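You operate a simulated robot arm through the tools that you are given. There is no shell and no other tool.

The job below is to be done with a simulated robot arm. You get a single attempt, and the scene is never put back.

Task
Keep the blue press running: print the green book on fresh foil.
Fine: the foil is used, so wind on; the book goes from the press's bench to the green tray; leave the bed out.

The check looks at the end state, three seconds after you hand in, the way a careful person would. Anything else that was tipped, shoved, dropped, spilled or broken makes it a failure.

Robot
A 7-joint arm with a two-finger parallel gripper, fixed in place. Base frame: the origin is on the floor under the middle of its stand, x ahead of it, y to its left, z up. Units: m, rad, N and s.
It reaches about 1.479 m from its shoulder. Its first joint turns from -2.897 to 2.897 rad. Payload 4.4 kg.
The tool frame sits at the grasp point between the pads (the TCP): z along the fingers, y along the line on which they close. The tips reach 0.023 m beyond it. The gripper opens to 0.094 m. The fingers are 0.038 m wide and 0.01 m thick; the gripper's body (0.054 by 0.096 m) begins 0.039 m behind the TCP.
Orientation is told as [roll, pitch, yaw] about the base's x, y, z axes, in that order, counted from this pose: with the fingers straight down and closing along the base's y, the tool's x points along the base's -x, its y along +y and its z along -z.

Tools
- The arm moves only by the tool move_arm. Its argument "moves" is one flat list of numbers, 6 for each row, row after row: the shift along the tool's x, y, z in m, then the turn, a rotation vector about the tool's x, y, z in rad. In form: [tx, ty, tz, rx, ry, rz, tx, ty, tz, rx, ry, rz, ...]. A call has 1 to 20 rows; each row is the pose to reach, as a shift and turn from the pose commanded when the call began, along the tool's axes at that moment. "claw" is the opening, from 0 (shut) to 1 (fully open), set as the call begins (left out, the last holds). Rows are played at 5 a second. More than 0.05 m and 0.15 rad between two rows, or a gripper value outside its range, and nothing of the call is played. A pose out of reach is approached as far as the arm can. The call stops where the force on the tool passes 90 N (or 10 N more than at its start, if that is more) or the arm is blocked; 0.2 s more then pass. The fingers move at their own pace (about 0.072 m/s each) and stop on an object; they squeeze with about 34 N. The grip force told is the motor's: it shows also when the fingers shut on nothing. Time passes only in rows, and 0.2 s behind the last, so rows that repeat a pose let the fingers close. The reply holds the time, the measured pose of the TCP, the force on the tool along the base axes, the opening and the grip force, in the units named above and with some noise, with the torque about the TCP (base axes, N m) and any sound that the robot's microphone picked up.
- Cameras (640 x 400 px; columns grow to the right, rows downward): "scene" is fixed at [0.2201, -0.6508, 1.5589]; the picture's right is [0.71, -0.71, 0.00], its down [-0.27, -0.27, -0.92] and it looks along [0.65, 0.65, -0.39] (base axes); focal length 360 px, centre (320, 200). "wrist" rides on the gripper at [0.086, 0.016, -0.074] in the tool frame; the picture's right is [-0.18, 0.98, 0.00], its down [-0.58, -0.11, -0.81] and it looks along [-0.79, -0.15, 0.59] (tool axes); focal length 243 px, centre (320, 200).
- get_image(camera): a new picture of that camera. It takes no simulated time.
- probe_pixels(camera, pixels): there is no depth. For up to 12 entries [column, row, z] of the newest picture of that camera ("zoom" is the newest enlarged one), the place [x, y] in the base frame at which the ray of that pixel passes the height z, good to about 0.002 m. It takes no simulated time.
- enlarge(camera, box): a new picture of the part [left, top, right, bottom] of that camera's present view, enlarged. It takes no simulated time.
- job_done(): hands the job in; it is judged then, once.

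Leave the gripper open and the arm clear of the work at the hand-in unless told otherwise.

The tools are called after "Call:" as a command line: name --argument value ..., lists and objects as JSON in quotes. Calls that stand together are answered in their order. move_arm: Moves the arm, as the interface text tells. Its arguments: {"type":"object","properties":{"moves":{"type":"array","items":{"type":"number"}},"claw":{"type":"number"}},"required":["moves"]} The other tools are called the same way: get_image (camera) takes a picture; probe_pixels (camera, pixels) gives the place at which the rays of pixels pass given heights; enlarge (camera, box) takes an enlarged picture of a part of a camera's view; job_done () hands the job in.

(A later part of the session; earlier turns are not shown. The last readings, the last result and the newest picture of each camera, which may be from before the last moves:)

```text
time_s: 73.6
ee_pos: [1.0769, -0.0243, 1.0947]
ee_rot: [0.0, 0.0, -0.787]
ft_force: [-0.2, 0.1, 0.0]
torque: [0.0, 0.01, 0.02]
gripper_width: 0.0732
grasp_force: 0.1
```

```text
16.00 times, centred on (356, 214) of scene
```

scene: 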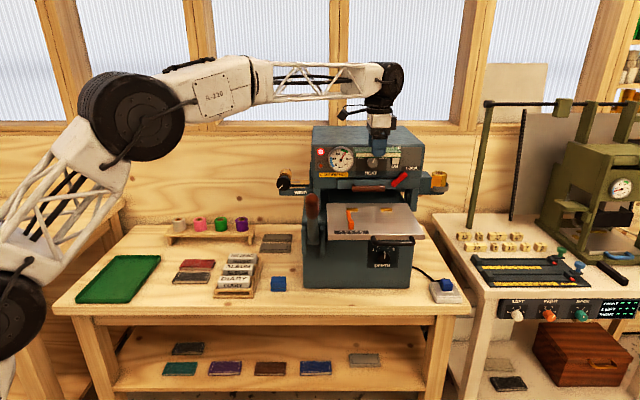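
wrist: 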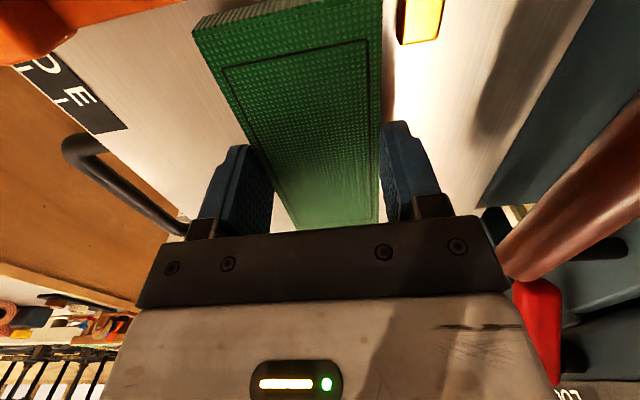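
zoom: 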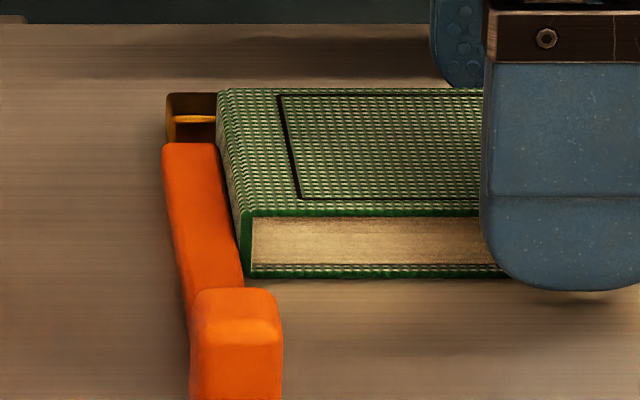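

Released; the book lies on the bed. I raise straight up 6 cm and look closely at how it sits against the gold stops.

Call:
move_arm --moves '[0, 0, -0.01, 0, 0, 0, 0, 0, -0.03, 0, 0, 0, 0, 0, -0.06, 0, 0, 0]'

Call:
enlarge --camera "scene" --box '[340, 196, 404, 236]'

Call:
get_image --camera "wrist"

```text
time_s: 74.4
ee_pos: [1.0767, -0.0255, 1.152]
ee_rot: [0.0, 0.0, -0.786]
ft_force: [1.0, -0.2, -0.9]
torque: [0.02, 0.02, -0.01]
gripper_width: 0.0736
grasp_force: 0.1
```

```text
10.00 times, centred on (372, 216) of scene
```

zoom: 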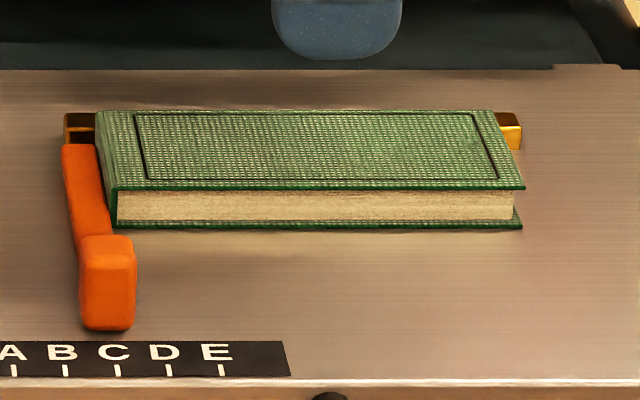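

```text
taken
```

wrist: 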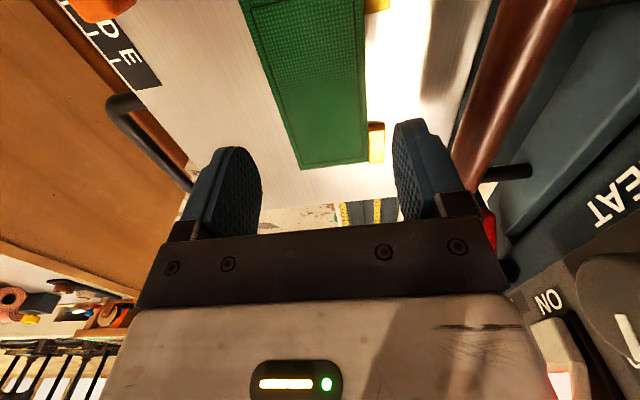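

Call:
enlarge --camera "wrist" --box '[300, 0, 460, 100]'

Call:
enlarge --camera "wrist" --box '[330, 100, 426, 180]'

```text
4.00 times, centred on (380, 50) of wrist
```

zoom: 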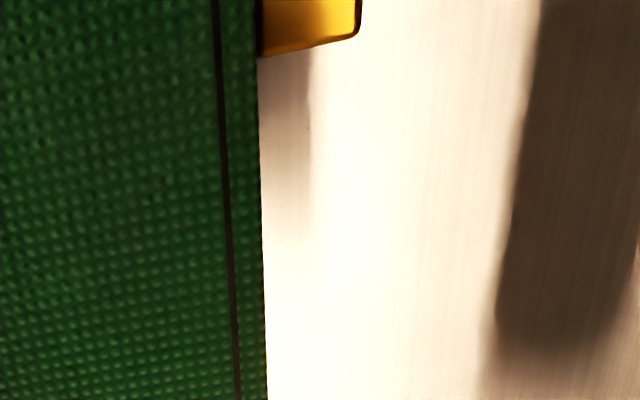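

```text
5.00 times, centred on (378, 140) of wrist
```

zoom: 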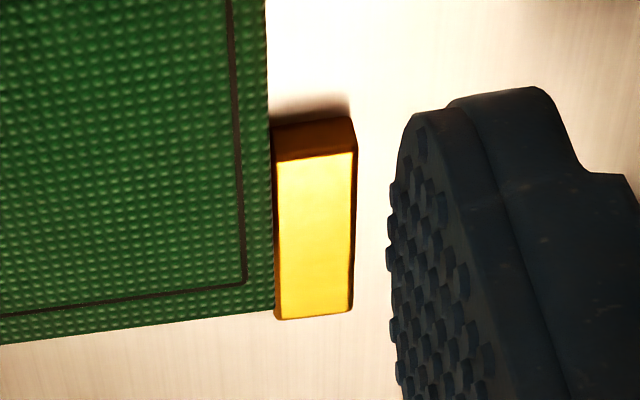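

The book rests against both gold stops with no visible gap. Next: pushing the bed in by its black handle. I probe the handle bar: wrist (155,150) and scene bar centre near (398,243.5).

Call:
enlarge --camera "wrist" --box '[90, 70, 250, 210]'

Call:
enlarge --camera "scene" --box '[362, 225, 426, 265]'

```text
2.86 times, centred on (170, 140) of wrist
```

zoom: 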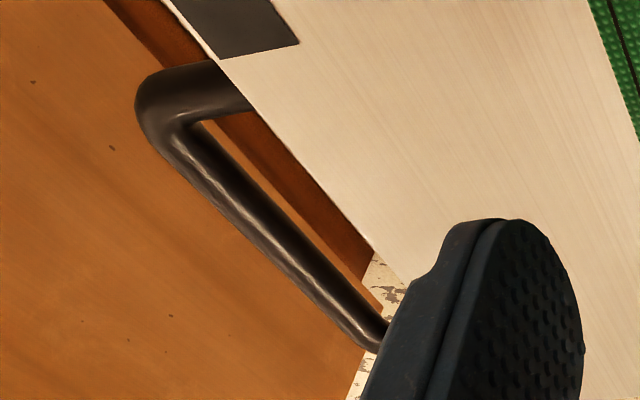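

```text
10.00 times, centred on (394, 245) of scene
```

zoom: 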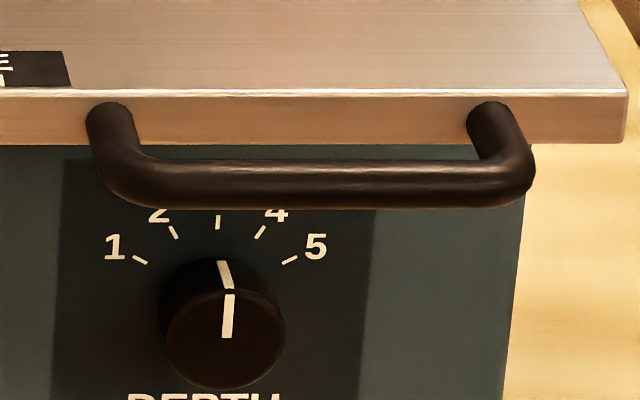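

Call:
probe_pixels --camera "wrist" --pixels '[[152.5, 154, 1.03], [152.5, 154, 1.05], [152.5, 154, 1.07]]'

Call:
probe_pixels --camera "scene" --pixels '[[394, 243.3, 1.03], [394, 243.3, 1.05], [394, 243.3, 1.07], [373, 241, 1.05], [412.5, 241, 1.05]]'

```text
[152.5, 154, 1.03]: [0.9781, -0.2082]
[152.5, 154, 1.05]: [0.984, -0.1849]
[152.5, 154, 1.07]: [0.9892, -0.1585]
```

```text
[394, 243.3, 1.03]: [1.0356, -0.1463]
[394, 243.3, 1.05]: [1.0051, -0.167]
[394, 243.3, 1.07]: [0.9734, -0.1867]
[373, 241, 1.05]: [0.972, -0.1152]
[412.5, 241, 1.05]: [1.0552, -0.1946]
```

The handle bar is at v≈0.575, z≈1.0595, spanning u≈0.77–0.88, about 13 mm thick. I move back in front of the press at u=0.826, then tilt the tool to point at the press with the fingers above and below the bar.

Call:
move_arm --claw 0.78 --moves '[-0.006, -0.04, 0, 0, 0, 0, -0.012, -0.08, 0, 0, 0, 0, -0.018, -0.12, 0, 0, 0, 0, -0.024, -0.16, 0, 0, 0, 0, -0.03, -0.2, 0, 0, 0, 0, -0.036, -0.24, 0, 0, 0, 0, -0.047, -0.28, 0, 0, 0, 0]'

Call:
move_arm --moves '[0, 0, 0.0077, -0.1309, 0, 0, 0, 0, 0.0154, -0.2618, 0, 0, 0, 0, 0.0231, -0.3927, 0, 0, 0, 0, 0.0308, -0.5236, 0, 0, 0, 0, 0.0385, -0.6545, 0, 0, 0, 0, 0.0463, -0.7854, 0, 0, 0, 0, 0.054, -0.9163, 0, 0, 0, 0, 0.0617, -1.0472, 0, 0, 0, 0, 0.0694, -1.1781, 0, 0, 0, 0, 0.0771, -1.309, 0, 0, 0, 0, 0.0848, -1.4399, 0, 0, 0, 0, 0.0925, -1.5708, 0, 0]'

Call:
get_image --camera "wrist"

Call:
get_image --camera "scene"

```text
time_s: 76.0
ee_pos: [0.9104, -0.2554, 1.1541]
ee_rot: [0.001, 0.001, -0.785]
ft_force: [0.8, -0.4, -0.1]
torque: [0.01, -0.02, -0.01]
gripper_width: 0.0732
grasp_force: 0.0
```

```text
time_s: 78.6
ee_pos: [0.9118, -0.2564, 1.0624]
ee_rot: [1.573, -0.002, -0.785]
ft_force: [0.0, -0.4, 0.1]
torque: [-0.01, -0.01, 0.03]
gripper_width: 0.0735
grasp_force: 0.0
```

```text
taken
```

wrist: 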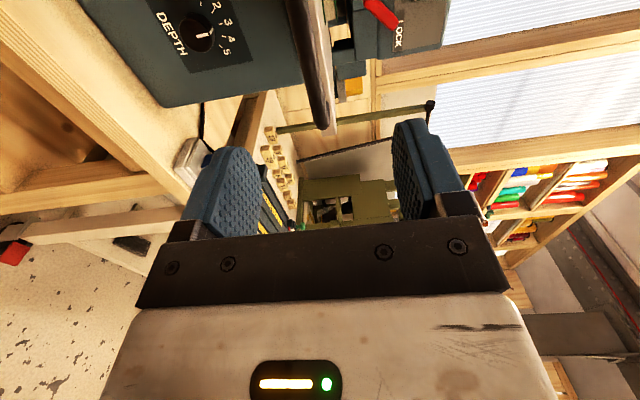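

```text
taken
```

scene: 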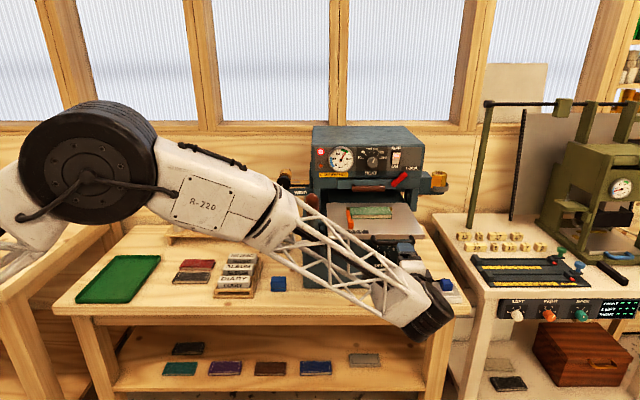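

The fingers now point at the handle, one above and one below; the bar shows between them at about (315,60–128). I advance 8.5 cm and trim 2.5 mm down, then check.

Call:
move_arm --moves '[0, -0.0025, 0.03, 0, 0, 0, 0, -0.0025, 0.06, 0, 0, 0, 0, -0.0025, 0.085, 0, 0, 0]'

Call:
get_image --camera "wrist"

Call:
enlarge --camera "scene" --box '[340, 200, 460, 280]'

```text
time_s: 79.4
ee_pos: [0.9721, -0.1953, 1.0593]
ee_rot: [1.572, 0.001, -0.787]
ft_force: [-0.1, 0.8, 0.6]
torque: [-0.03, 0.02, 0.01]
gripper_width: 0.0733
grasp_force: 0.0
```

```text
taken
```

wrist: 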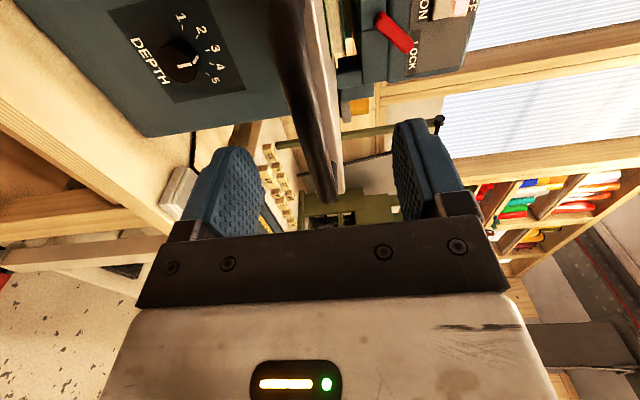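

```text
5.00 times, centred on (400, 240) of scene
```

zoom: 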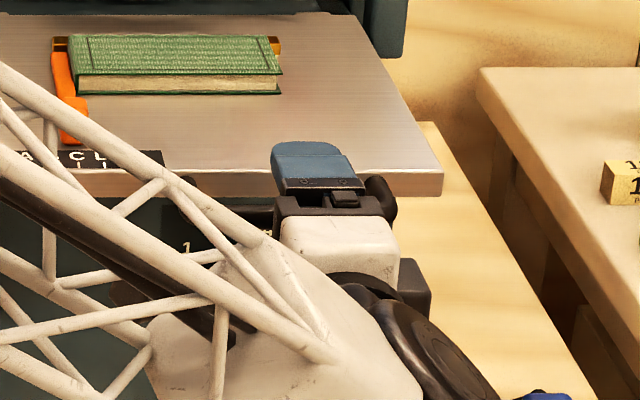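

Bar is centred between the fingers (around (320,185)). I advance 1.1 cm more so the pads cover the bar and close.

Call:
move_arm --moves '[0, 0, 0.006, 0, 0, 0, 0, 0, 0.012, 0, 0, 0]'

Call:
move_arm --claw 0 --moves '[0, 0, 0, 0, 0, 0, 0, 0, 0, 0, 0, 0, 0, 0, 0, 0, 0, 0, 0, 0, 0, 0, 0, 0, 0, 0, 0, 0, 0, 0]'

Call:
get_image --camera "wrist"

```text
time_s: 80.0
ee_pos: [0.98, -0.1872, 1.059]
ee_rot: [1.572, -0.001, -0.785]
ft_force: [-0.6, 0.3, -0.4]
torque: [0.03, -0.02, 0.02]
gripper_width: 0.0734
grasp_force: 0.0
```

```text
time_s: 81.2
ee_pos: [0.9802, -0.186, 1.0556]
ee_rot: [1.569, 0.002, -0.786]
ft_force: [0.6, -2.6, -35.1]
torque: [-0.86, 0.0, -0.51]
gripper_width: 0.0136
grasp_force: 45.0
```

```text
taken
```

wrist: 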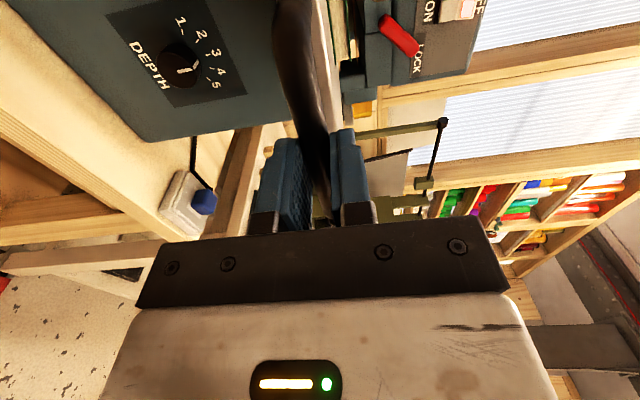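

The bar is gripped (0.0136 m). The bar pushes down 35 N, so I lower 2.2 mm to relieve, then push the bed in gently by 4 cm.

Call:
move_arm --moves '[0, -0.0022, 0, 0, 0, 0, 0, -0.0022, 0.002, 0, 0, 0, 0, -0.0022, 0.006, 0, 0, 0, 0, -0.0022, 0.012, 0, 0, 0, 0, -0.0022, 0.019, 0, 0, 0, 0, -0.0022, 0.026, 0, 0, 0, 0, -0.0022, 0.033, 0, 0, 0, 0, -0.0022, 0.038, 0, 0, 0, 0, -0.0022, 0.04, 0, 0, 0]'

Call:
enlarge --camera "scene" --box '[310, 170, 454, 260]'

```text
time_s: 83.2
ee_pos: [1.0076, -0.159, 1.0555]
ee_rot: [1.569, 0.002, -0.787]
ft_force: [-15.2, 12.9, -30.7]
torque: [-0.47, 0.24, 0.45]
gripper_width: 0.0135
grasp_force: 44.9
```

```text
4.44 times, centred on (382, 215) of scene
```

zoom: 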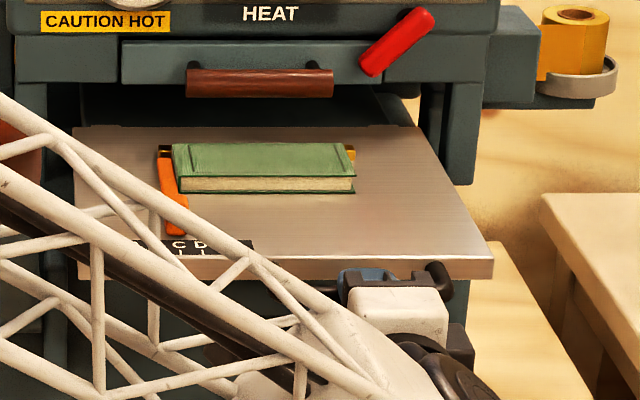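

The bed moves smoothly (book still seated). Some side load remains (−20 N along the bench, −31 N vertical), so I relieve it by small shifts and read again.

Call:
move_arm --moves '[0.0005, -0.001, 0, 0, 0, 0, 0.001, -0.0015, 0, 0, 0, 0]'

```text
time_s: 83.8
ee_pos: [1.0082, -0.1578, 1.0551]
ee_rot: [1.572, -0.003, -0.787]
ft_force: [1.7, 2.4, -20.8]
torque: [-0.1, 0.38, 1.15]
gripper_width: 0.0138
grasp_force: 45.2
```

Better. I lower another 1.3 mm and push the bed in 6 cm more, slowly.

Call:
move_arm --moves '[0, -0.0013, 0.001, 0, 0, 0, 0, -0.0013, 0.005, 0, 0, 0, 0, -0.0013, 0.011, 0, 0, 0, 0, -0.0013, 0.018, 0, 0, 0, 0, -0.0013, 0.026, 0, 0, 0, 0, -0.0013, 0.034, 0, 0, 0, 0, -0.0013, 0.042, 0, 0, 0, 0, -0.0013, 0.05, 0, 0, 0, 0, -0.0013, 0.056, 0, 0, 0, 0, -0.0013, 0.06, 0, 0, 0]'

Call:
enlarge --camera "scene" --box '[310, 170, 454, 260]'

Call:
get_image --camera "wrist"

```text
time_s: 86.0
ee_pos: [1.0508, -0.1162, 1.0554]
ee_rot: [1.572, -0.002, -0.784]
ft_force: [4.7, -8.3, 26.5]
torque: [0.54, -0.07, -0.57]
gripper_width: 0.0135
grasp_force: 45.2
```

```text
4.44 times, centred on (382, 215) of scene
```

zoom: 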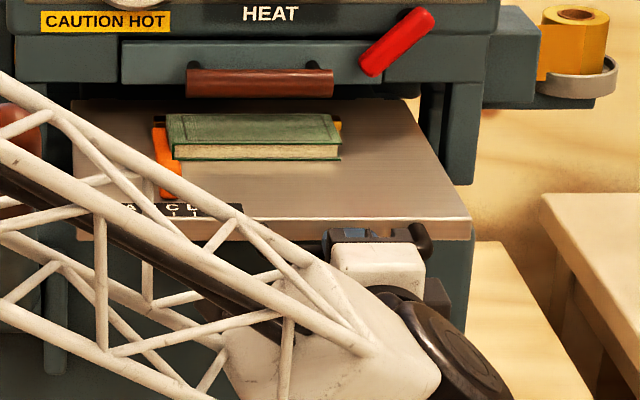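

```text
taken
```

wrist: 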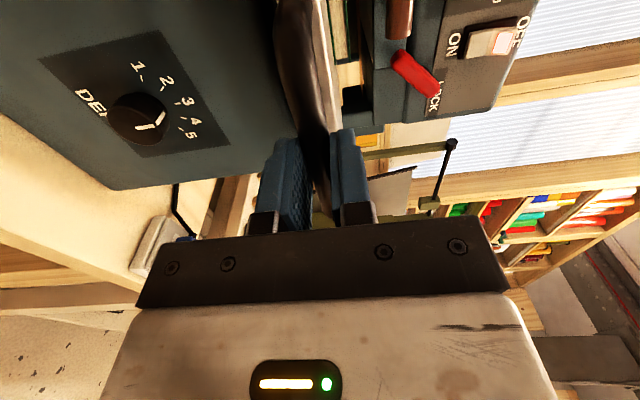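

Bed is in by 10 cm. I raise 1 mm to balance the vertical load and push another 6 cm.

Call:
move_arm --moves '[0, 0.001, 0.001, 0, 0, 0, 0, 0.001, 0.005, 0, 0, 0, 0, 0.001, 0.011, 0, 0, 0, 0, 0.001, 0.018, 0, 0, 0, 0, 0.001, 0.026, 0, 0, 0, 0, 0.001, 0.034, 0, 0, 0, 0, 0.001, 0.042, 0, 0, 0, 0, 0.001, 0.05, 0, 0, 0, 0, 0.001, 0.056, 0, 0, 0, 0, 0.001, 0.06, 0, 0, 0]'

Call:
enlarge --camera "scene" --box '[310, 170, 454, 260]'

Call:
get_image --camera "wrist"

```text
time_s: 88.2
ee_pos: [1.0923, -0.0746, 1.0557]
ee_rot: [1.57, -0.001, -0.788]
ft_force: [21.7, -24.6, 26.3]
torque: [0.38, -0.23, -0.61]
gripper_width: 0.0139
grasp_force: 44.7
```

```text
4.44 times, centred on (382, 215) of scene
```

zoom: 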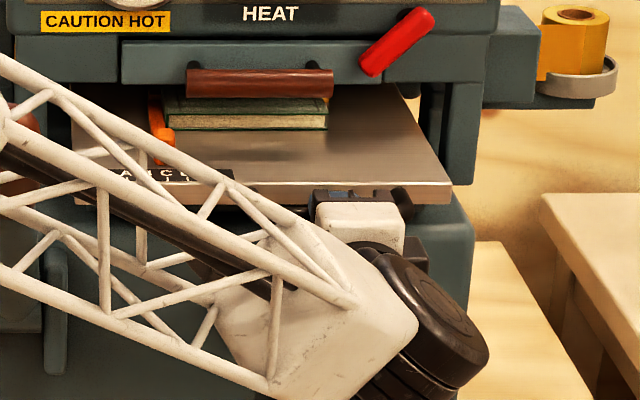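

```text
taken
```

wrist: 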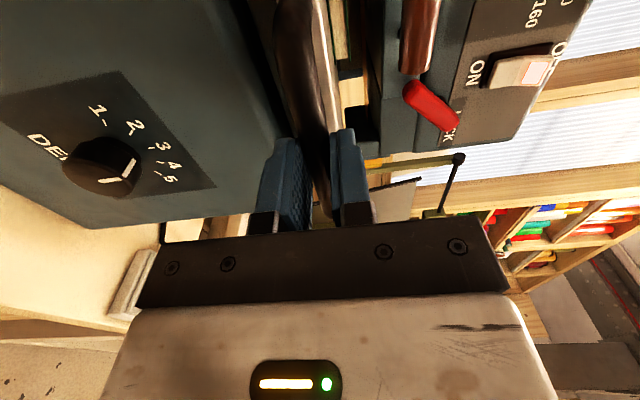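

Bed is 16 cm in, the book entering under the head, still seated. Side loads (+33 N along bench, +26 N up) again call for a small trim; I continue another 4 cm slowly, watching for the end stop.

Call:
move_arm --moves '[-0.0015, 0.0012, 0.001, 0, 0, 0, -0.0015, 0.0012, 0.004, 0, 0, 0, -0.0015, 0.0012, 0.009, 0, 0, 0, -0.0015, 0.0012, 0.015, 0, 0, 0, -0.0015, 0.0012, 0.021, 0, 0, 0, -0.0015, 0.0012, 0.027, 0, 0, 0, -0.0015, 0.0012, 0.033, 0, 0, 0, -0.0015, 0.0012, 0.038, 0, 0, 0, -0.0015, 0.0012, 0.04, 0, 0, 0]'

Call:
enlarge --camera "scene" --box '[310, 170, 454, 260]'

Call:
get_image --camera "wrist"

```text
time_s: 90.2
ee_pos: [1.1218, -0.0449, 1.0554]
ee_rot: [1.571, 0.0, -0.787]
ft_force: [-20.7, 18.3, 13.2]
torque: [0.12, -0.22, 1.33]
gripper_width: 0.0139
grasp_force: 44.7
```

```text
4.44 times, centred on (382, 215) of scene
```

zoom: 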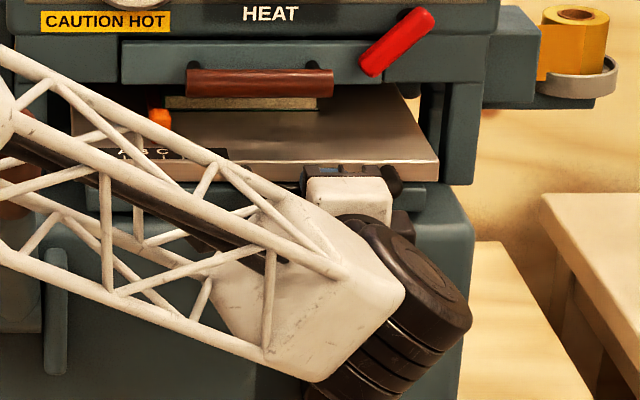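

```text
taken
```

wrist: 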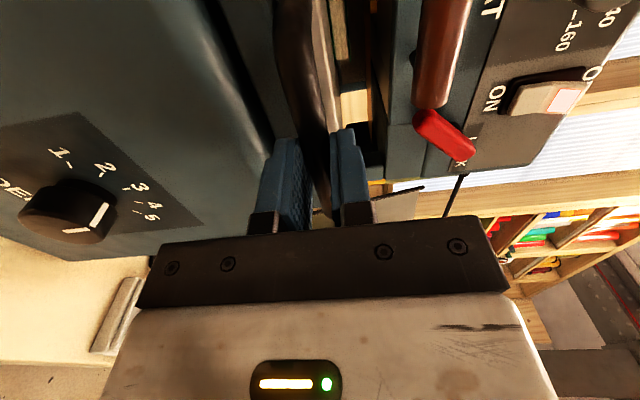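

Still moving freely (no end force yet), now 20 cm in. I proceed more carefully, 1.5 cm with trims.

Call:
move_arm --moves '[0.0012, 0.0005, 0.001, 0, 0, 0, 0.0012, 0.0005, 0.004, 0, 0, 0, 0.0012, 0.0005, 0.008, 0, 0, 0, 0.0012, 0.0005, 0.012, 0, 0, 0, 0.0012, 0.0005, 0.015, 0, 0, 0]'

Call:
enlarge --camera "scene" --box '[310, 170, 454, 260]'

Call:
get_image --camera "wrist"

```text
time_s: 91.4
ee_pos: [1.1318, -0.0348, 1.0555]
ee_rot: [1.57, 0.0, -0.786]
ft_force: [-8.9, 4.0, -4.5]
torque: [-0.14, -0.01, 0.03]
gripper_width: 0.0137
grasp_force: 44.9
```

```text
4.44 times, centred on (382, 215) of scene
```

zoom: 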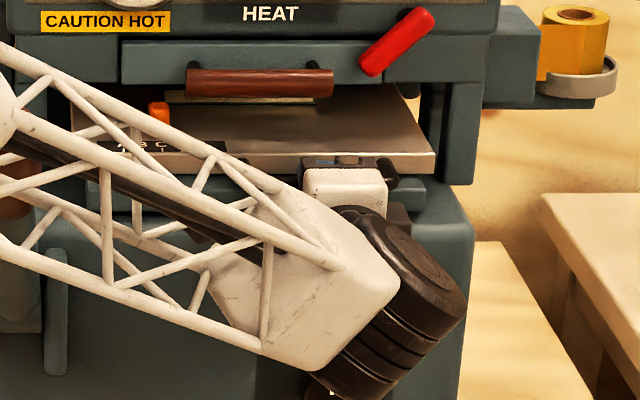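

```text
taken
```

wrist: 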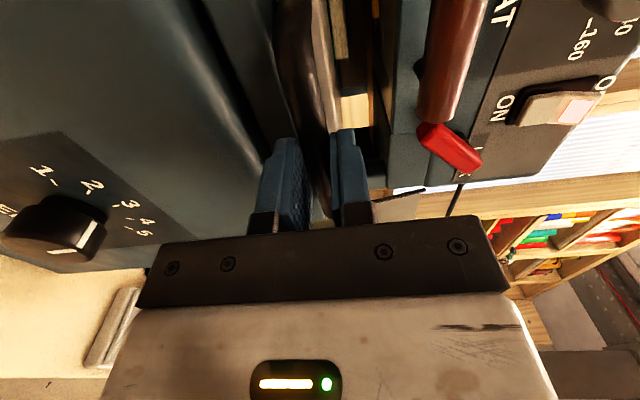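

No firm end stop yet. I continue in small steps, 1 cm more.

Call:
move_arm --moves '[0, 0, 0.002, 0, 0, 0, 0, 0, 0.004, 0, 0, 0, 0, 0, 0.006, 0, 0, 0, 0, 0, 0.008, 0, 0, 0, 0, 0, 0.01, 0, 0, 0]'

Call:
enlarge --camera "scene" --box '[310, 170, 454, 260]'

```text
time_s: 92.6
ee_pos: [1.138, -0.0318, 1.0557]
ee_rot: [1.57, 0.003, -0.787]
ft_force: [-76.4, -51.1, -8.4]
torque: [-0.7, 0.25, 1.53]
gripper_width: 0.0136
grasp_force: 45.0
```

```text
4.44 times, centred on (382, 215) of scene
```

zoom: 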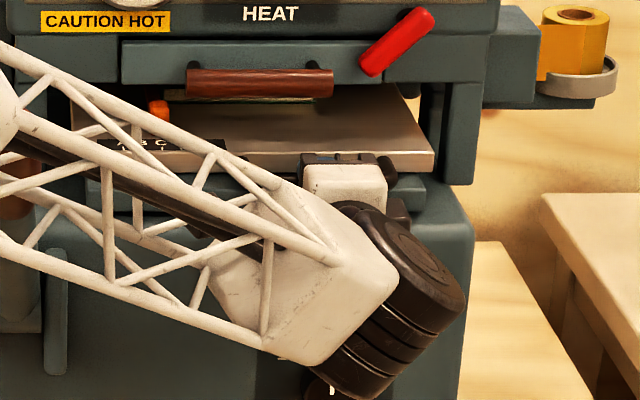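

An end has been reached: 90 N back-force at v≈0.782. It could be the bed's stop or my lower fingertip on the press base, so I ease off 4 mm and look closely.

Call:
move_arm --moves '[0, 0, -0.002, 0, 0, 0, 0, 0, -0.004, 0, 0, 0]'

Call:
get_image --camera "wrist"

Call:
enlarge --camera "wrist" --box '[200, 60, 440, 230]'

Call:
enlarge --camera "scene" --box '[360, 190, 424, 230]'

```text
time_s: 93.2
ee_pos: [1.1379, -0.0306, 1.0564]
ee_rot: [1.571, 0.001, -0.787]
ft_force: [18.2, -37.3, -21.1]
torque: [-0.47, 0.07, -0.4]
gripper_width: 0.0138
grasp_force: 44.8
```

```text
taken
```

wrist: 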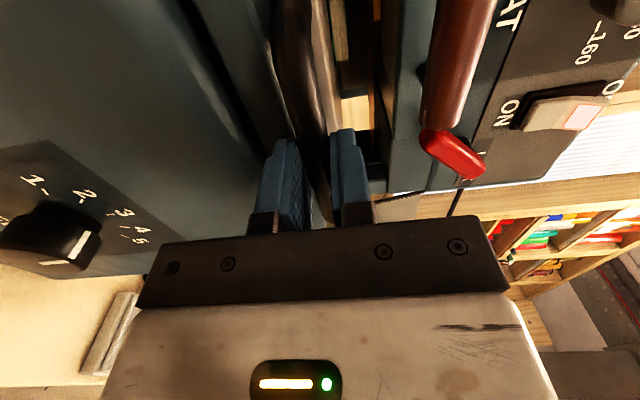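

```text
2.35 times, centred on (320, 145) of wrist
```

zoom: 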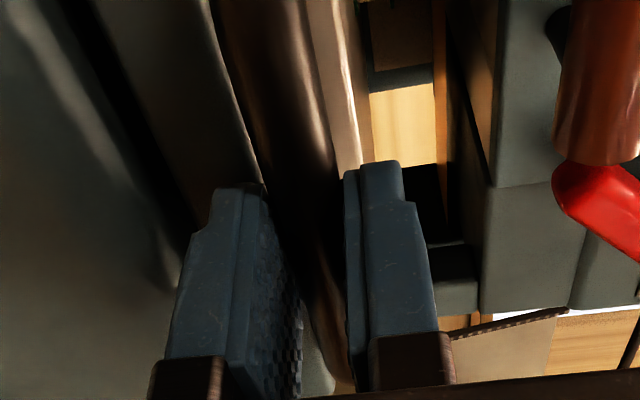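

```text
10.00 times, centred on (392, 210) of scene
```

zoom: 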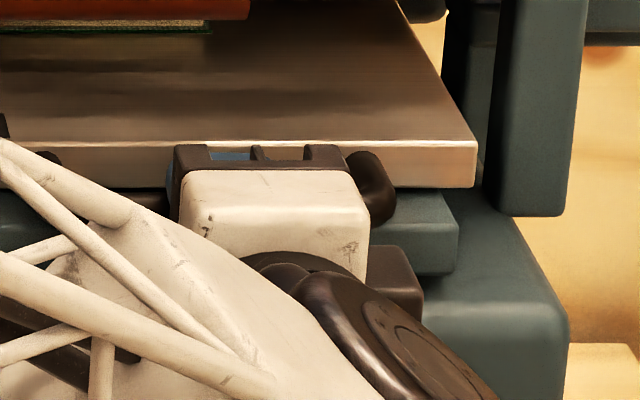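

The lower fingertip is right at a block under the bed (its front at v≈0.807), so the 90 N may be my finger and not the bed's stop. I'll open, back off, close the fingers and push the bar from the front instead.

Call:
move_arm --claw 0.4 --moves '[0, 0, 0, 0, 0, 0, 0, 0, 0, 0, 0, 0, 0, 0, -0.01, 0, 0, 0, 0, 0, -0.03, 0, 0, 0, 0, 0, -0.05, 0, 0, 0]'

Call:
move_arm --claw 0 --moves '[0, 0, 0, 0, 0, 0, 0, 0, 0, 0, 0, 0, 0, 0, 0, 0, 0, 0]'

Call:
enlarge --camera "scene" --box '[310, 170, 454, 260]'

Call:
get_image --camera "wrist"

```text
time_s: 94.4
ee_pos: [1.1008, -0.0652, 1.0574]
ee_rot: [1.571, 0.001, -0.786]
ft_force: [0.3, 0.6, 0.1]
torque: [0.04, 0.0, 0.03]
gripper_width: 0.0376
grasp_force: 0.2
```

```text
time_s: 95.2
ee_pos: [1.101, -0.0653, 1.0571]
ee_rot: [1.57, 0.0, -0.786]
ft_force: [0.0, -0.8, -0.4]
torque: [0.03, -0.02, -0.04]
gripper_width: 0.0
grasp_force: 34.0
```

```text
4.44 times, centred on (382, 215) of scene
```

zoom: 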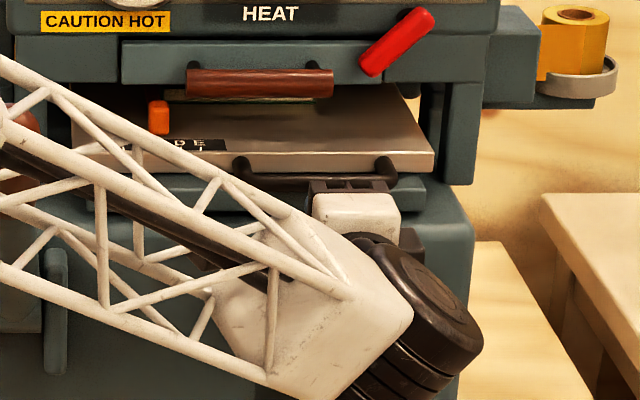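

```text
taken
```

wrist: 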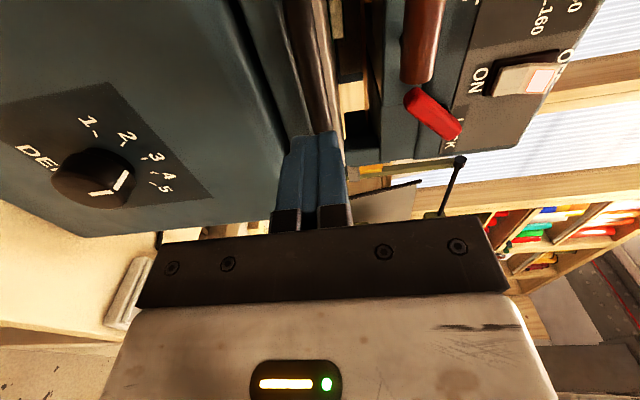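

Fingers closed, tips about 3 cm in front of the bar at the same height. I push forward 3.4 cm, then step until I feel a firm stop.

Call:
move_arm --moves '[0, 0, 0.01, 0, 0, 0, 0, 0, 0.02, 0, 0, 0, 0, 0, 0.028, 0, 0, 0, 0, 0, 0.034, 0, 0, 0]'

Call:
move_arm --moves '[0, 0, 0.001, 0, 0, 0, 0, 0, 0.002, 0, 0, 0]'

Call:
move_arm --moves '[0, 0, 0.001, 0, 0, 0, 0, 0, 0.002, 0, 0, 0]'

```text
time_s: 96.2
ee_pos: [1.1264, -0.0432, 1.0565]
ee_rot: [1.571, -0.001, -0.787]
ft_force: [-13.9, -7.9, 0.8]
torque: [-0.1, -0.11, 0.35]
gripper_width: 0.0001
grasp_force: 33.9
```

```text
time_s: 96.8
ee_pos: [1.1245, -0.043, 1.0579]
ee_rot: [1.571, 0.001, -0.787]
ft_force: [-70.4, -34.0, 5.8]
torque: [0.03, -0.04, 1.96]
gripper_width: 0.0
grasp_force: 33.8
```

```text
time_s: 97.1
ee_pos: [1.1253, -0.0439, 1.0582]
ee_rot: [1.569, 0.002, -0.787]
ft_force: [-27.6, -17.9, 3.4]
torque: [-0.02, -0.11, 0.72]
gripper_width: 0.0001
grasp_force: 34.2
stopped in row 1: the force on the tool passed its limit at 95 N (the readings are from after the stop); the commanded pose is now the measured one
```

A firm stop at the bed's end (≈95 N through the handle), so the bed is fully in. Next is the lever. I back straight off 30 cm.

Call:
move_arm --moves '[0, 0, -0.03, 0, 0, 0, 0, 0, -0.07, 0, 0, 0, 0, 0, -0.11, 0, 0, 0, 0, 0, -0.15, 0, 0, 0, 0, 0, -0.19, 0, 0, 0, 0, 0, -0.23, 0, 0, 0, 0, 0, -0.27, 0, 0, 0, 0, 0, -0.3, 0, 0, 0]'

Call:
move_arm --claw 1 --moves '[0.02, 0.02, 0, 0.1309, 0, 0, 0.04, 0.04, 0, 0.2618, 0, 0, 0.06, 0.06, 0, 0.3927, 0, 0, 0.08, 0.08, 0, 0.5236, 0, 0, 0.1, 0.1, 0, 0.6545, 0, 0, 0.12, 0.12, 0, 0.7854, 0, 0, 0.14, 0.14, 0, 0.9163, 0, 0, 0.16, 0.16, 0, 1.0472, 0, 0, 0.18, 0.18, 0, 1.1781, 0, 0, 0.2, 0.2, 0, 1.309, 0, 0, 0.22, 0.22, 0, 1.4399, 0, 0, 0.24, 0.24, 0, 1.5708, 0, 0]'

Call:
get_image --camera "scene"

Call:
enlarge --camera "scene" --box '[290, 165, 450, 265]'

```text
time_s: 98.9
ee_pos: [0.9143, -0.2551, 1.0567]
ee_rot: [1.57, 0.0, -0.785]
ft_force: [-0.4, 0.2, 0.2]
torque: [0.04, 0.02, 0.02]
gripper_width: 0.0
grasp_force: 34.0
```

```text
time_s: 101.5
ee_pos: [0.743, -0.0842, 1.2957]
ee_rot: [-0.002, 0.0, -0.788]
ft_force: [-0.3, 0.0, 0.0]
torque: [-0.02, 0.03, -0.01]
gripper_width: 0.0939
grasp_force: 0.1
```

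```text
taken
```

scene: 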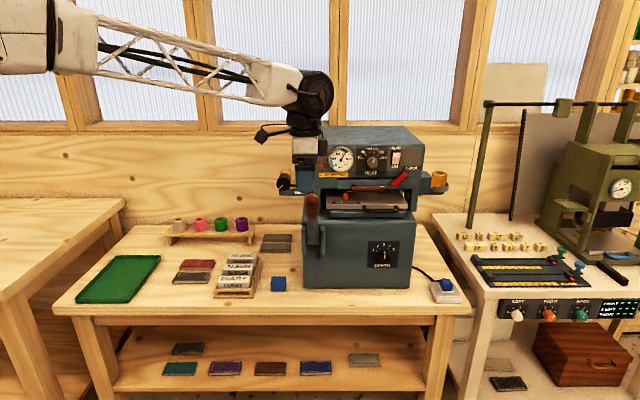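

```text
4.00 times, centred on (370, 215) of scene
```

zoom: 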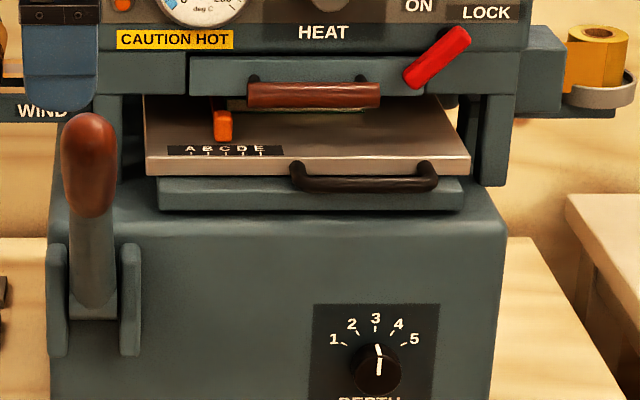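

The bed is in, with the book under the head. Now I move to the left side to see the lever in profile.

Call:
move_arm --moves '[0.032, 0.032, 0, 0, 0, 0, 0.064, 0.064, 0, 0, 0, 0, 0.096, 0.096, 0, 0, 0, 0, 0.128, 0.128, 0, 0, 0, 0, 0.16, 0.16, 0, 0, 0, 0, 0.192, 0.192, 0, 0, 0, 0, 0.224, 0.224, 0, 0, 0, 0, 0.25, 0.25, 0, 0, 0, 0]'

Call:
get_image --camera "wrist"

Call:
enlarge --camera "wrist" --box '[250, 80, 410, 240]'

```text
time_s: 103.3
ee_pos: [0.7443, 0.2702, 1.2965]
ee_rot: [0.0, 0.0, -0.786]
ft_force: [-0.6, 0.7, -1.0]
torque: [-0.05, 0.0, 0.0]
gripper_width: 0.094
grasp_force: 0.0
```

```text
taken
```

wrist: 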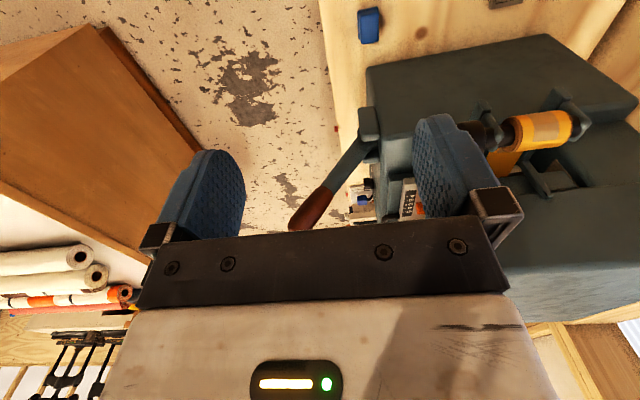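

```text
2.50 times, centred on (330, 160) of wrist
```

zoom: 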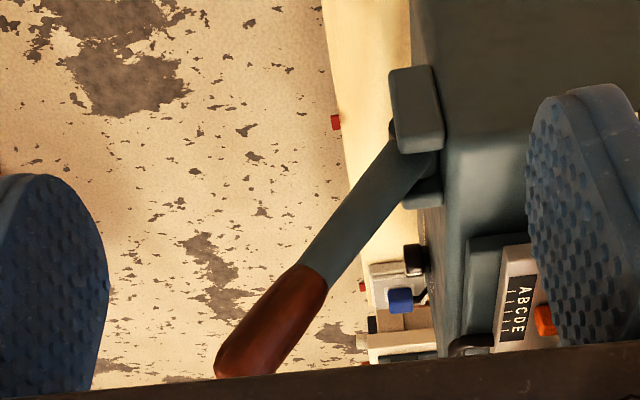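

I probe points along the lever at several heights to find where each crosses the lever's plane (u≈0.593): tip (296,225), junction (327,190), bracket entry (362,144), bracket centre (369,124).

Call:
probe_pixels --camera "wrist" --pixels '[[296, 224.8, 1.14], [296, 224.8, 1.18], [296, 224.8, 1.2], [327.2, 190, 1.06], [327.2, 190, 1.1], [327.2, 190, 1.14], [362, 144, 0.96], [362, 144, 1.0], [362, 144, 1.04], [368.8, 124, 0.92], [368.8, 124, 0.96], [368.8, 124, 1.0]]'

Call:
enlarge --camera "scene" --box '[290, 185, 346, 255]'

```text
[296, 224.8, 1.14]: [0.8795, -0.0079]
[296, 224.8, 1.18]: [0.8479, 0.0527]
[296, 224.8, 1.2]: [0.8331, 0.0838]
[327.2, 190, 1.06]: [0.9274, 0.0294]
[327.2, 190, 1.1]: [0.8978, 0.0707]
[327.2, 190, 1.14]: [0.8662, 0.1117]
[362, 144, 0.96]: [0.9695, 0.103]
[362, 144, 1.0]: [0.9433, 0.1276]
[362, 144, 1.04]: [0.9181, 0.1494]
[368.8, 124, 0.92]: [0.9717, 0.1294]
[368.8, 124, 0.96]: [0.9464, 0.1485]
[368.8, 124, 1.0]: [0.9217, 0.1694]
```

```text
5.71 times, centred on (318, 220) of scene
```

zoom: 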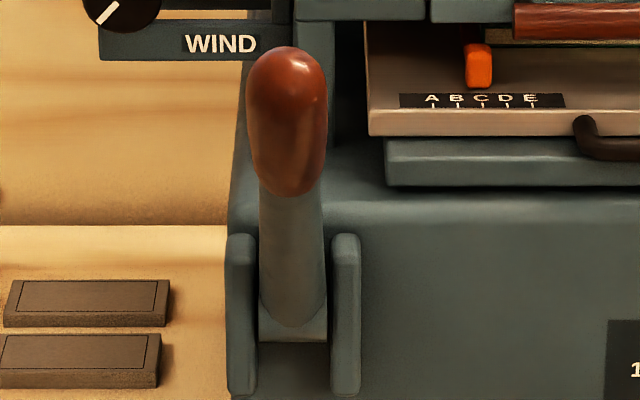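

The lever: pivot near v≈0.772, z≈0.960; grip tip at v≈0.628, z≈1.161 (about 55° above horizontal, leaning to the front), u≈0.593. I'll take it near its tip with horizontal fingers left and right of the grip. First I go in front of it.

Call:
move_arm --moves '[-0.0286, -0.033, 0, 0, 0, 0, -0.0573, -0.066, 0, 0, 0, 0, -0.0859, -0.099, 0, 0, 0, 0, -0.1146, -0.132, 0, 0, 0, 0, -0.1432, -0.165, 0, 0, 0, 0, -0.1719, -0.198, 0, 0, 0, 0, -0.2005, -0.231, 0, 0, 0, 0, -0.2292, -0.264, 0, 0, 0, 0, -0.2578, -0.297, 0, 0, 0, 0]'

Call:
move_arm --moves '[0, 0, 0.0129, -0.1309, 0, 0, 0, 0, 0.0258, -0.2618, 0, 0, 0, 0, 0.0386, -0.3927, 0, 0, 0, 0, 0.0515, -0.5236, 0, 0, 0, 0, 0.0644, -0.6545, 0, 0, 0, 0, 0.0773, -0.7854, 0, 0, 0, 0, 0.0901, -0.9163, 0, 0, 0, 0, 0.103, -1.0472, 0, 0, 0, 0, 0.1159, -1.1781, 0, 0, 0, 0, 0.1288, -1.309, 0, 0, 0, 0, 0.1416, -1.4399, 0, 0, 0, 0, 0.1545, -1.5708, 0, 0]'

Call:
move_arm --moves '[0, 0, 0, 0, 0, -0.1309, 0, 0, 0, 0, 0, -0.2618, 0, 0, 0, 0, 0, -0.3927, 0, 0, 0, 0, 0, -0.5236, 0, 0, 0, 0, 0, -0.6545, 0, 0, 0, 0, 0, -0.7854, 0, 0, 0, 0, 0, -0.9163, 0, 0, 0, 0, 0, -1.0472, 0, 0, 0, 0, 0, -1.1781, 0, 0, 0, 0, 0, -1.309, 0, 0, 0, 0, 0, -1.4399, 0, 0, 0, 0, 0, -1.5708]'

Call:
get_image --camera "wrist"

Call:
get_image --camera "scene"

```text
time_s: 105.3
ee_pos: [0.7192, -0.1231, 1.2965]
ee_rot: [0.0, 0.001, -0.785]
ft_force: [-0.5, -0.5, 0.1]
torque: [0.04, -0.01, -0.01]
gripper_width: 0.0938
grasp_force: 0.2
```

```text
time_s: 107.9
ee_pos: [0.7166, -0.1225, 1.1434]
ee_rot: [1.573, -0.002, -0.789]
ft_force: [-0.3, 0.1, -0.3]
torque: [-0.01, 0.0, 0.0]
gripper_width: 0.094
grasp_force: 0.0
```

```text
time_s: 110.5
ee_pos: [0.7155, -0.122, 1.1408]
ee_rot: [-0.933, -1.569, 1.716]
ft_force: [0.0, -0.6, 0.2]
torque: [-0.04, -0.02, 0.01]
gripper_width: 0.0941
grasp_force: 0.2
```

```text
taken
```

wrist: 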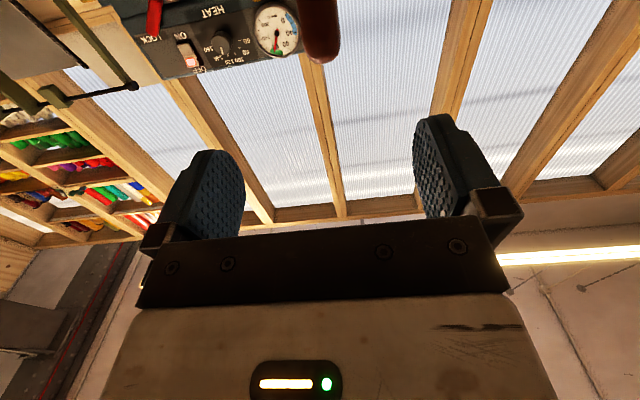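

```text
taken
```

scene: 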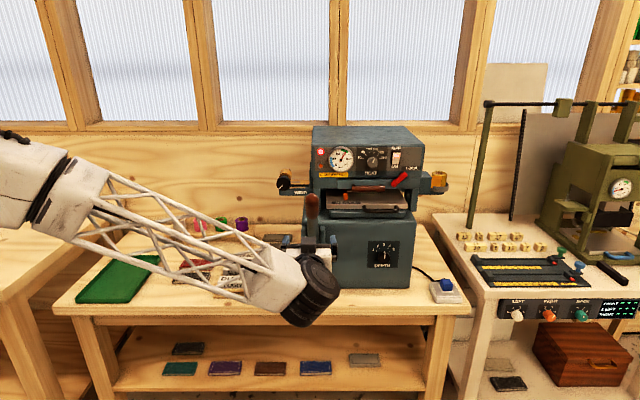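

The lever grip shows between the fingers at (320,30). I advance 17 cm and check alignment.

Call:
move_arm --moves '[0, 0, 0.04, 0, 0, 0, 0, 0, 0.08, 0, 0, 0, 0, 0, 0.12, 0, 0, 0, 0, 0, 0.15, 0, 0, 0, 0, 0, 0.17, 0, 0, 0]'

Call:
get_image --camera "wrist"

Call:
enlarge --camera "scene" --box '[250, 160, 378, 240]'

```text
time_s: 111.7
ee_pos: [0.8369, -0.0036, 1.1416]
ee_rot: [0.907, -1.571, -0.121]
ft_force: [-0.4, -0.1, -0.4]
torque: [0.03, 0.0, -0.03]
gripper_width: 0.094
grasp_force: 0.0
```

```text
taken
```

wrist: 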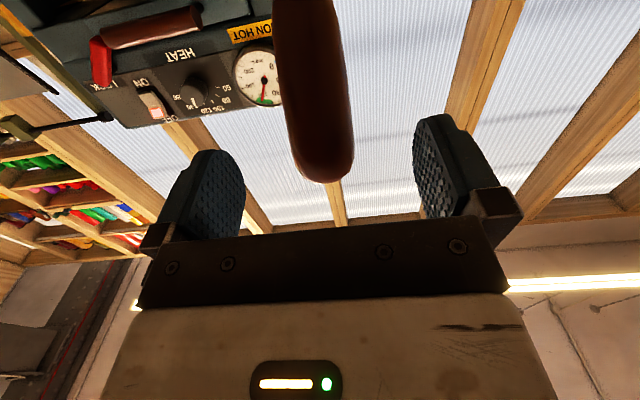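

```text
5.00 times, centred on (314, 200) of scene
```

zoom: 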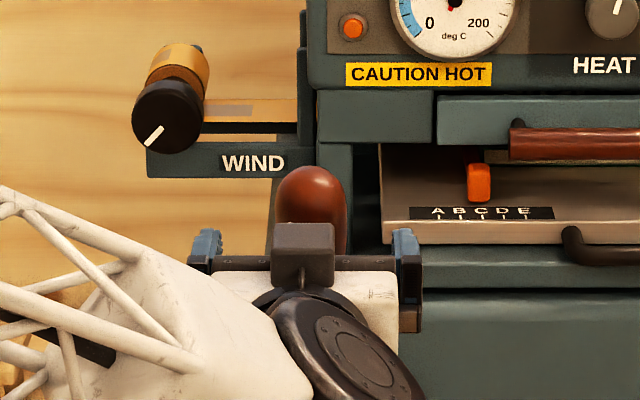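

The grip is centred between the fingers (cols 275–352). I advance the last 5 cm and close on it.

Call:
move_arm --moves '[0, 0, 0.02, 0, 0, 0, 0, 0, 0.038, 0, 0, 0, 0, 0, 0.05, 0, 0, 0]'

Call:
get_image --camera "wrist"

```text
time_s: 112.5
ee_pos: [0.8736, 0.0344, 1.1414]
ee_rot: [0.403, -1.57, 0.381]
ft_force: [-0.7, 0.5, -0.9]
torque: [-0.01, -0.03, 0.01]
gripper_width: 0.0939
grasp_force: 0.1
```

```text
taken
```

wrist: 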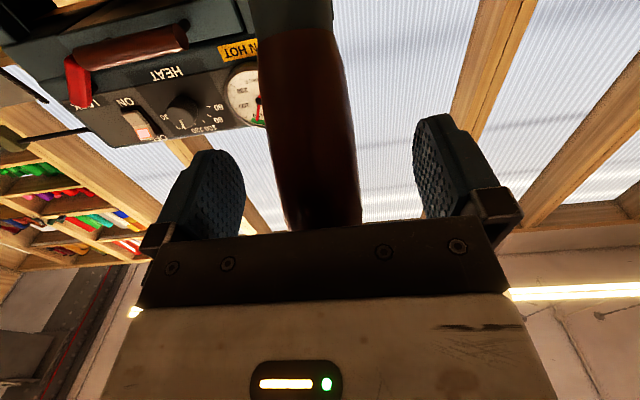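

The grip is between the pads with no contact on the palm. I close on it.

Call:
move_arm --claw 0 --moves '[0, 0, 0, 0, 0, 0, 0, 0, 0, 0, 0, 0, 0, 0, 0, 0, 0, 0, 0, 0, 0, 0, 0, 0]'

```text
time_s: 113.5
ee_pos: [0.8725, 0.032, 1.1416]
ee_rot: [0.954, -1.57, -0.172]
ft_force: [43.5, -32.2, -3.9]
torque: [-0.41, -0.61, -0.96]
gripper_width: 0.0405
grasp_force: 44.5
```

Gripped (0.0405 m), but 54 N sideways: the lever sits about 3 mm to the right. I shift right 3 mm.

Call:
move_arm --moves '[0, -0.0015, 0, 0, 0, 0, 0, -0.003, 0, 0, 0, 0, 0, -0.003, 0, 0, 0, 0]'

```text
time_s: 114.3
ee_pos: [0.8734, 0.0313, 1.1413]
ee_rot: [1.28, -1.57, -0.492]
ft_force: [-14.8, -1.0, -0.3]
torque: [0.05, 0.25, 0.34]
gripper_width: 0.0405
grasp_force: 44.8
```

Load is small now. I pull the lever along its arc about the pivot, 10° first in 2.5° steps, to feel how it moves.

Call:
move_arm --moves '[0.0059, 0, -0.0077, 0, 0, 0, 0.0122, 0, -0.0153, 0, 0, 0, 0.0189, 0, -0.0225, 0, 0, 0, 0.0257, 0, -0.0295, 0, 0, 0]'

Call:
enlarge --camera "scene" --box '[250, 140, 410, 240]'

```text
time_s: 115.3
ee_pos: [0.8519, 0.0105, 1.1156]
ee_rot: [1.031, -1.569, -0.246]
ft_force: [-15.1, 25.5, 7.8]
torque: [1.34, -0.8, 0.5]
gripper_width: 0.0404
grasp_force: 45.6
```

```text
4.00 times, centred on (330, 190) of scene
```

zoom: 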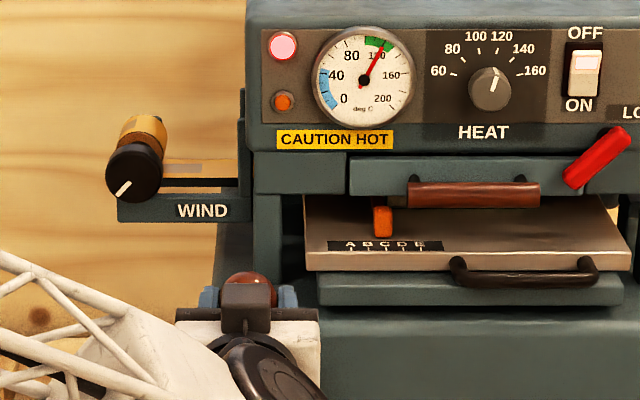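

The lever follows with little resistance. I trim 1.5 mm left and continue 15° more along the arc.

Call:
move_arm --moves '[0.0073, 0.0015, -0.0065, 0, 0, 0, 0.0147, 0.0015, -0.0129, 0, 0, 0, 0.0225, 0.0015, -0.0188, 0, 0, 0, 0.0304, 0.0015, -0.0246, 0, 0, 0, 0.0387, 0.0015, -0.0297, 0, 0, 0, 0.0471, 0.0015, -0.0348, 0, 0, 0]'

Call:
enlarge --camera "scene" --box '[250, 140, 410, 240]'

```text
time_s: 116.7
ee_pos: [0.8271, -0.0137, 1.068]
ee_rot: [0.452, -1.572, 0.33]
ft_force: [12.2, -8.2, 11.3]
torque: [0.87, -0.98, -0.51]
gripper_width: 0.0405
grasp_force: 44.8
```

```text
4.00 times, centred on (330, 190) of scene
```

zoom: 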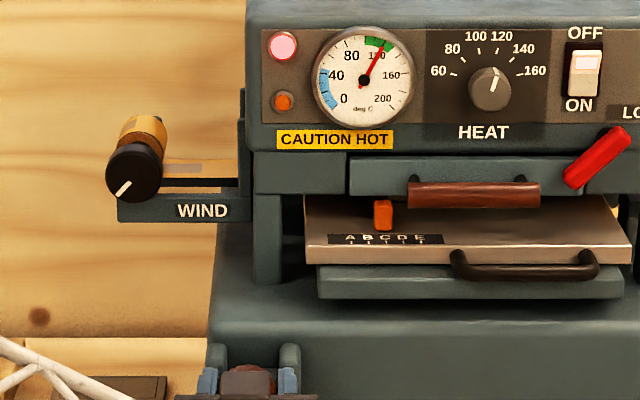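

The bed is rising with the lever. Continuing another 15° along the arc.

Call:
move_arm --moves '[0.0087, 0, -0.0045, 0, 0, 0, 0.0176, 0, -0.0087, 0, 0, 0, 0.0266, 0, -0.0124, 0, 0, 0, 0.0358, 0, -0.0158, 0, 0, 0, 0.0451, 0, -0.0188, 0, 0, 0, 0.0546, 0, -0.0213, 0, 0, 0]'

Call:
enlarge --camera "scene" --box '[250, 140, 410, 240]'

```text
time_s: 118.1
ee_pos: [0.8115, -0.0284, 1.0144]
ee_rot: [0.67, -1.57, 0.114]
ft_force: [10.7, -12.1, 12.8]
torque: [0.88, -0.81, -0.34]
gripper_width: 0.0407
grasp_force: 45.0
```

```text
4.00 times, centred on (330, 190) of scene
```

zoom: 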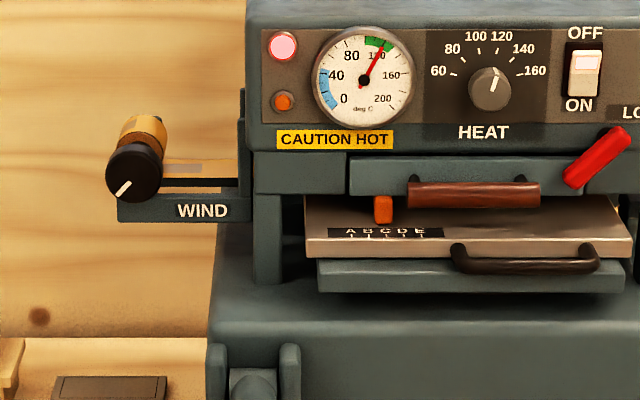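

Steady. I continue another 15°, to about horizontal, watching for the firm end.

Call:
move_arm --moves '[0.0095, 0, -0.0022, 0, 0, 0, 0.0192, 0, -0.0039, 0, 0, 0, 0.0289, 0, -0.0052, 0, 0, 0, 0.0386, 0, -0.0061, 0, 0, 0, 0.0484, 0, -0.0065, 0, 0, 0, 0.0582, 0, -0.0066, 0, 0, 0]'

Call:
enlarge --camera "scene" --box '[250, 140, 410, 240]'

```text
time_s: 119.5
ee_pos: [0.8089, -0.0339, 0.9589]
ee_rot: [-2.381, -1.568, -3.119]
ft_force: [6.1, -8.5, 32.7]
torque: [0.56, -0.61, -0.24]
gripper_width: 0.0406
grasp_force: 45.2
```

```text
4.00 times, centred on (330, 190) of scene
```

zoom: 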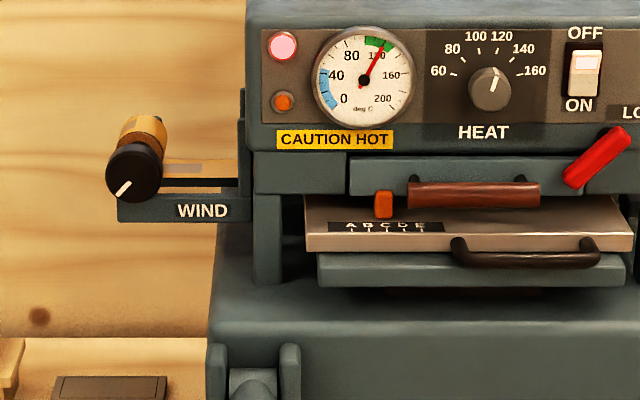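

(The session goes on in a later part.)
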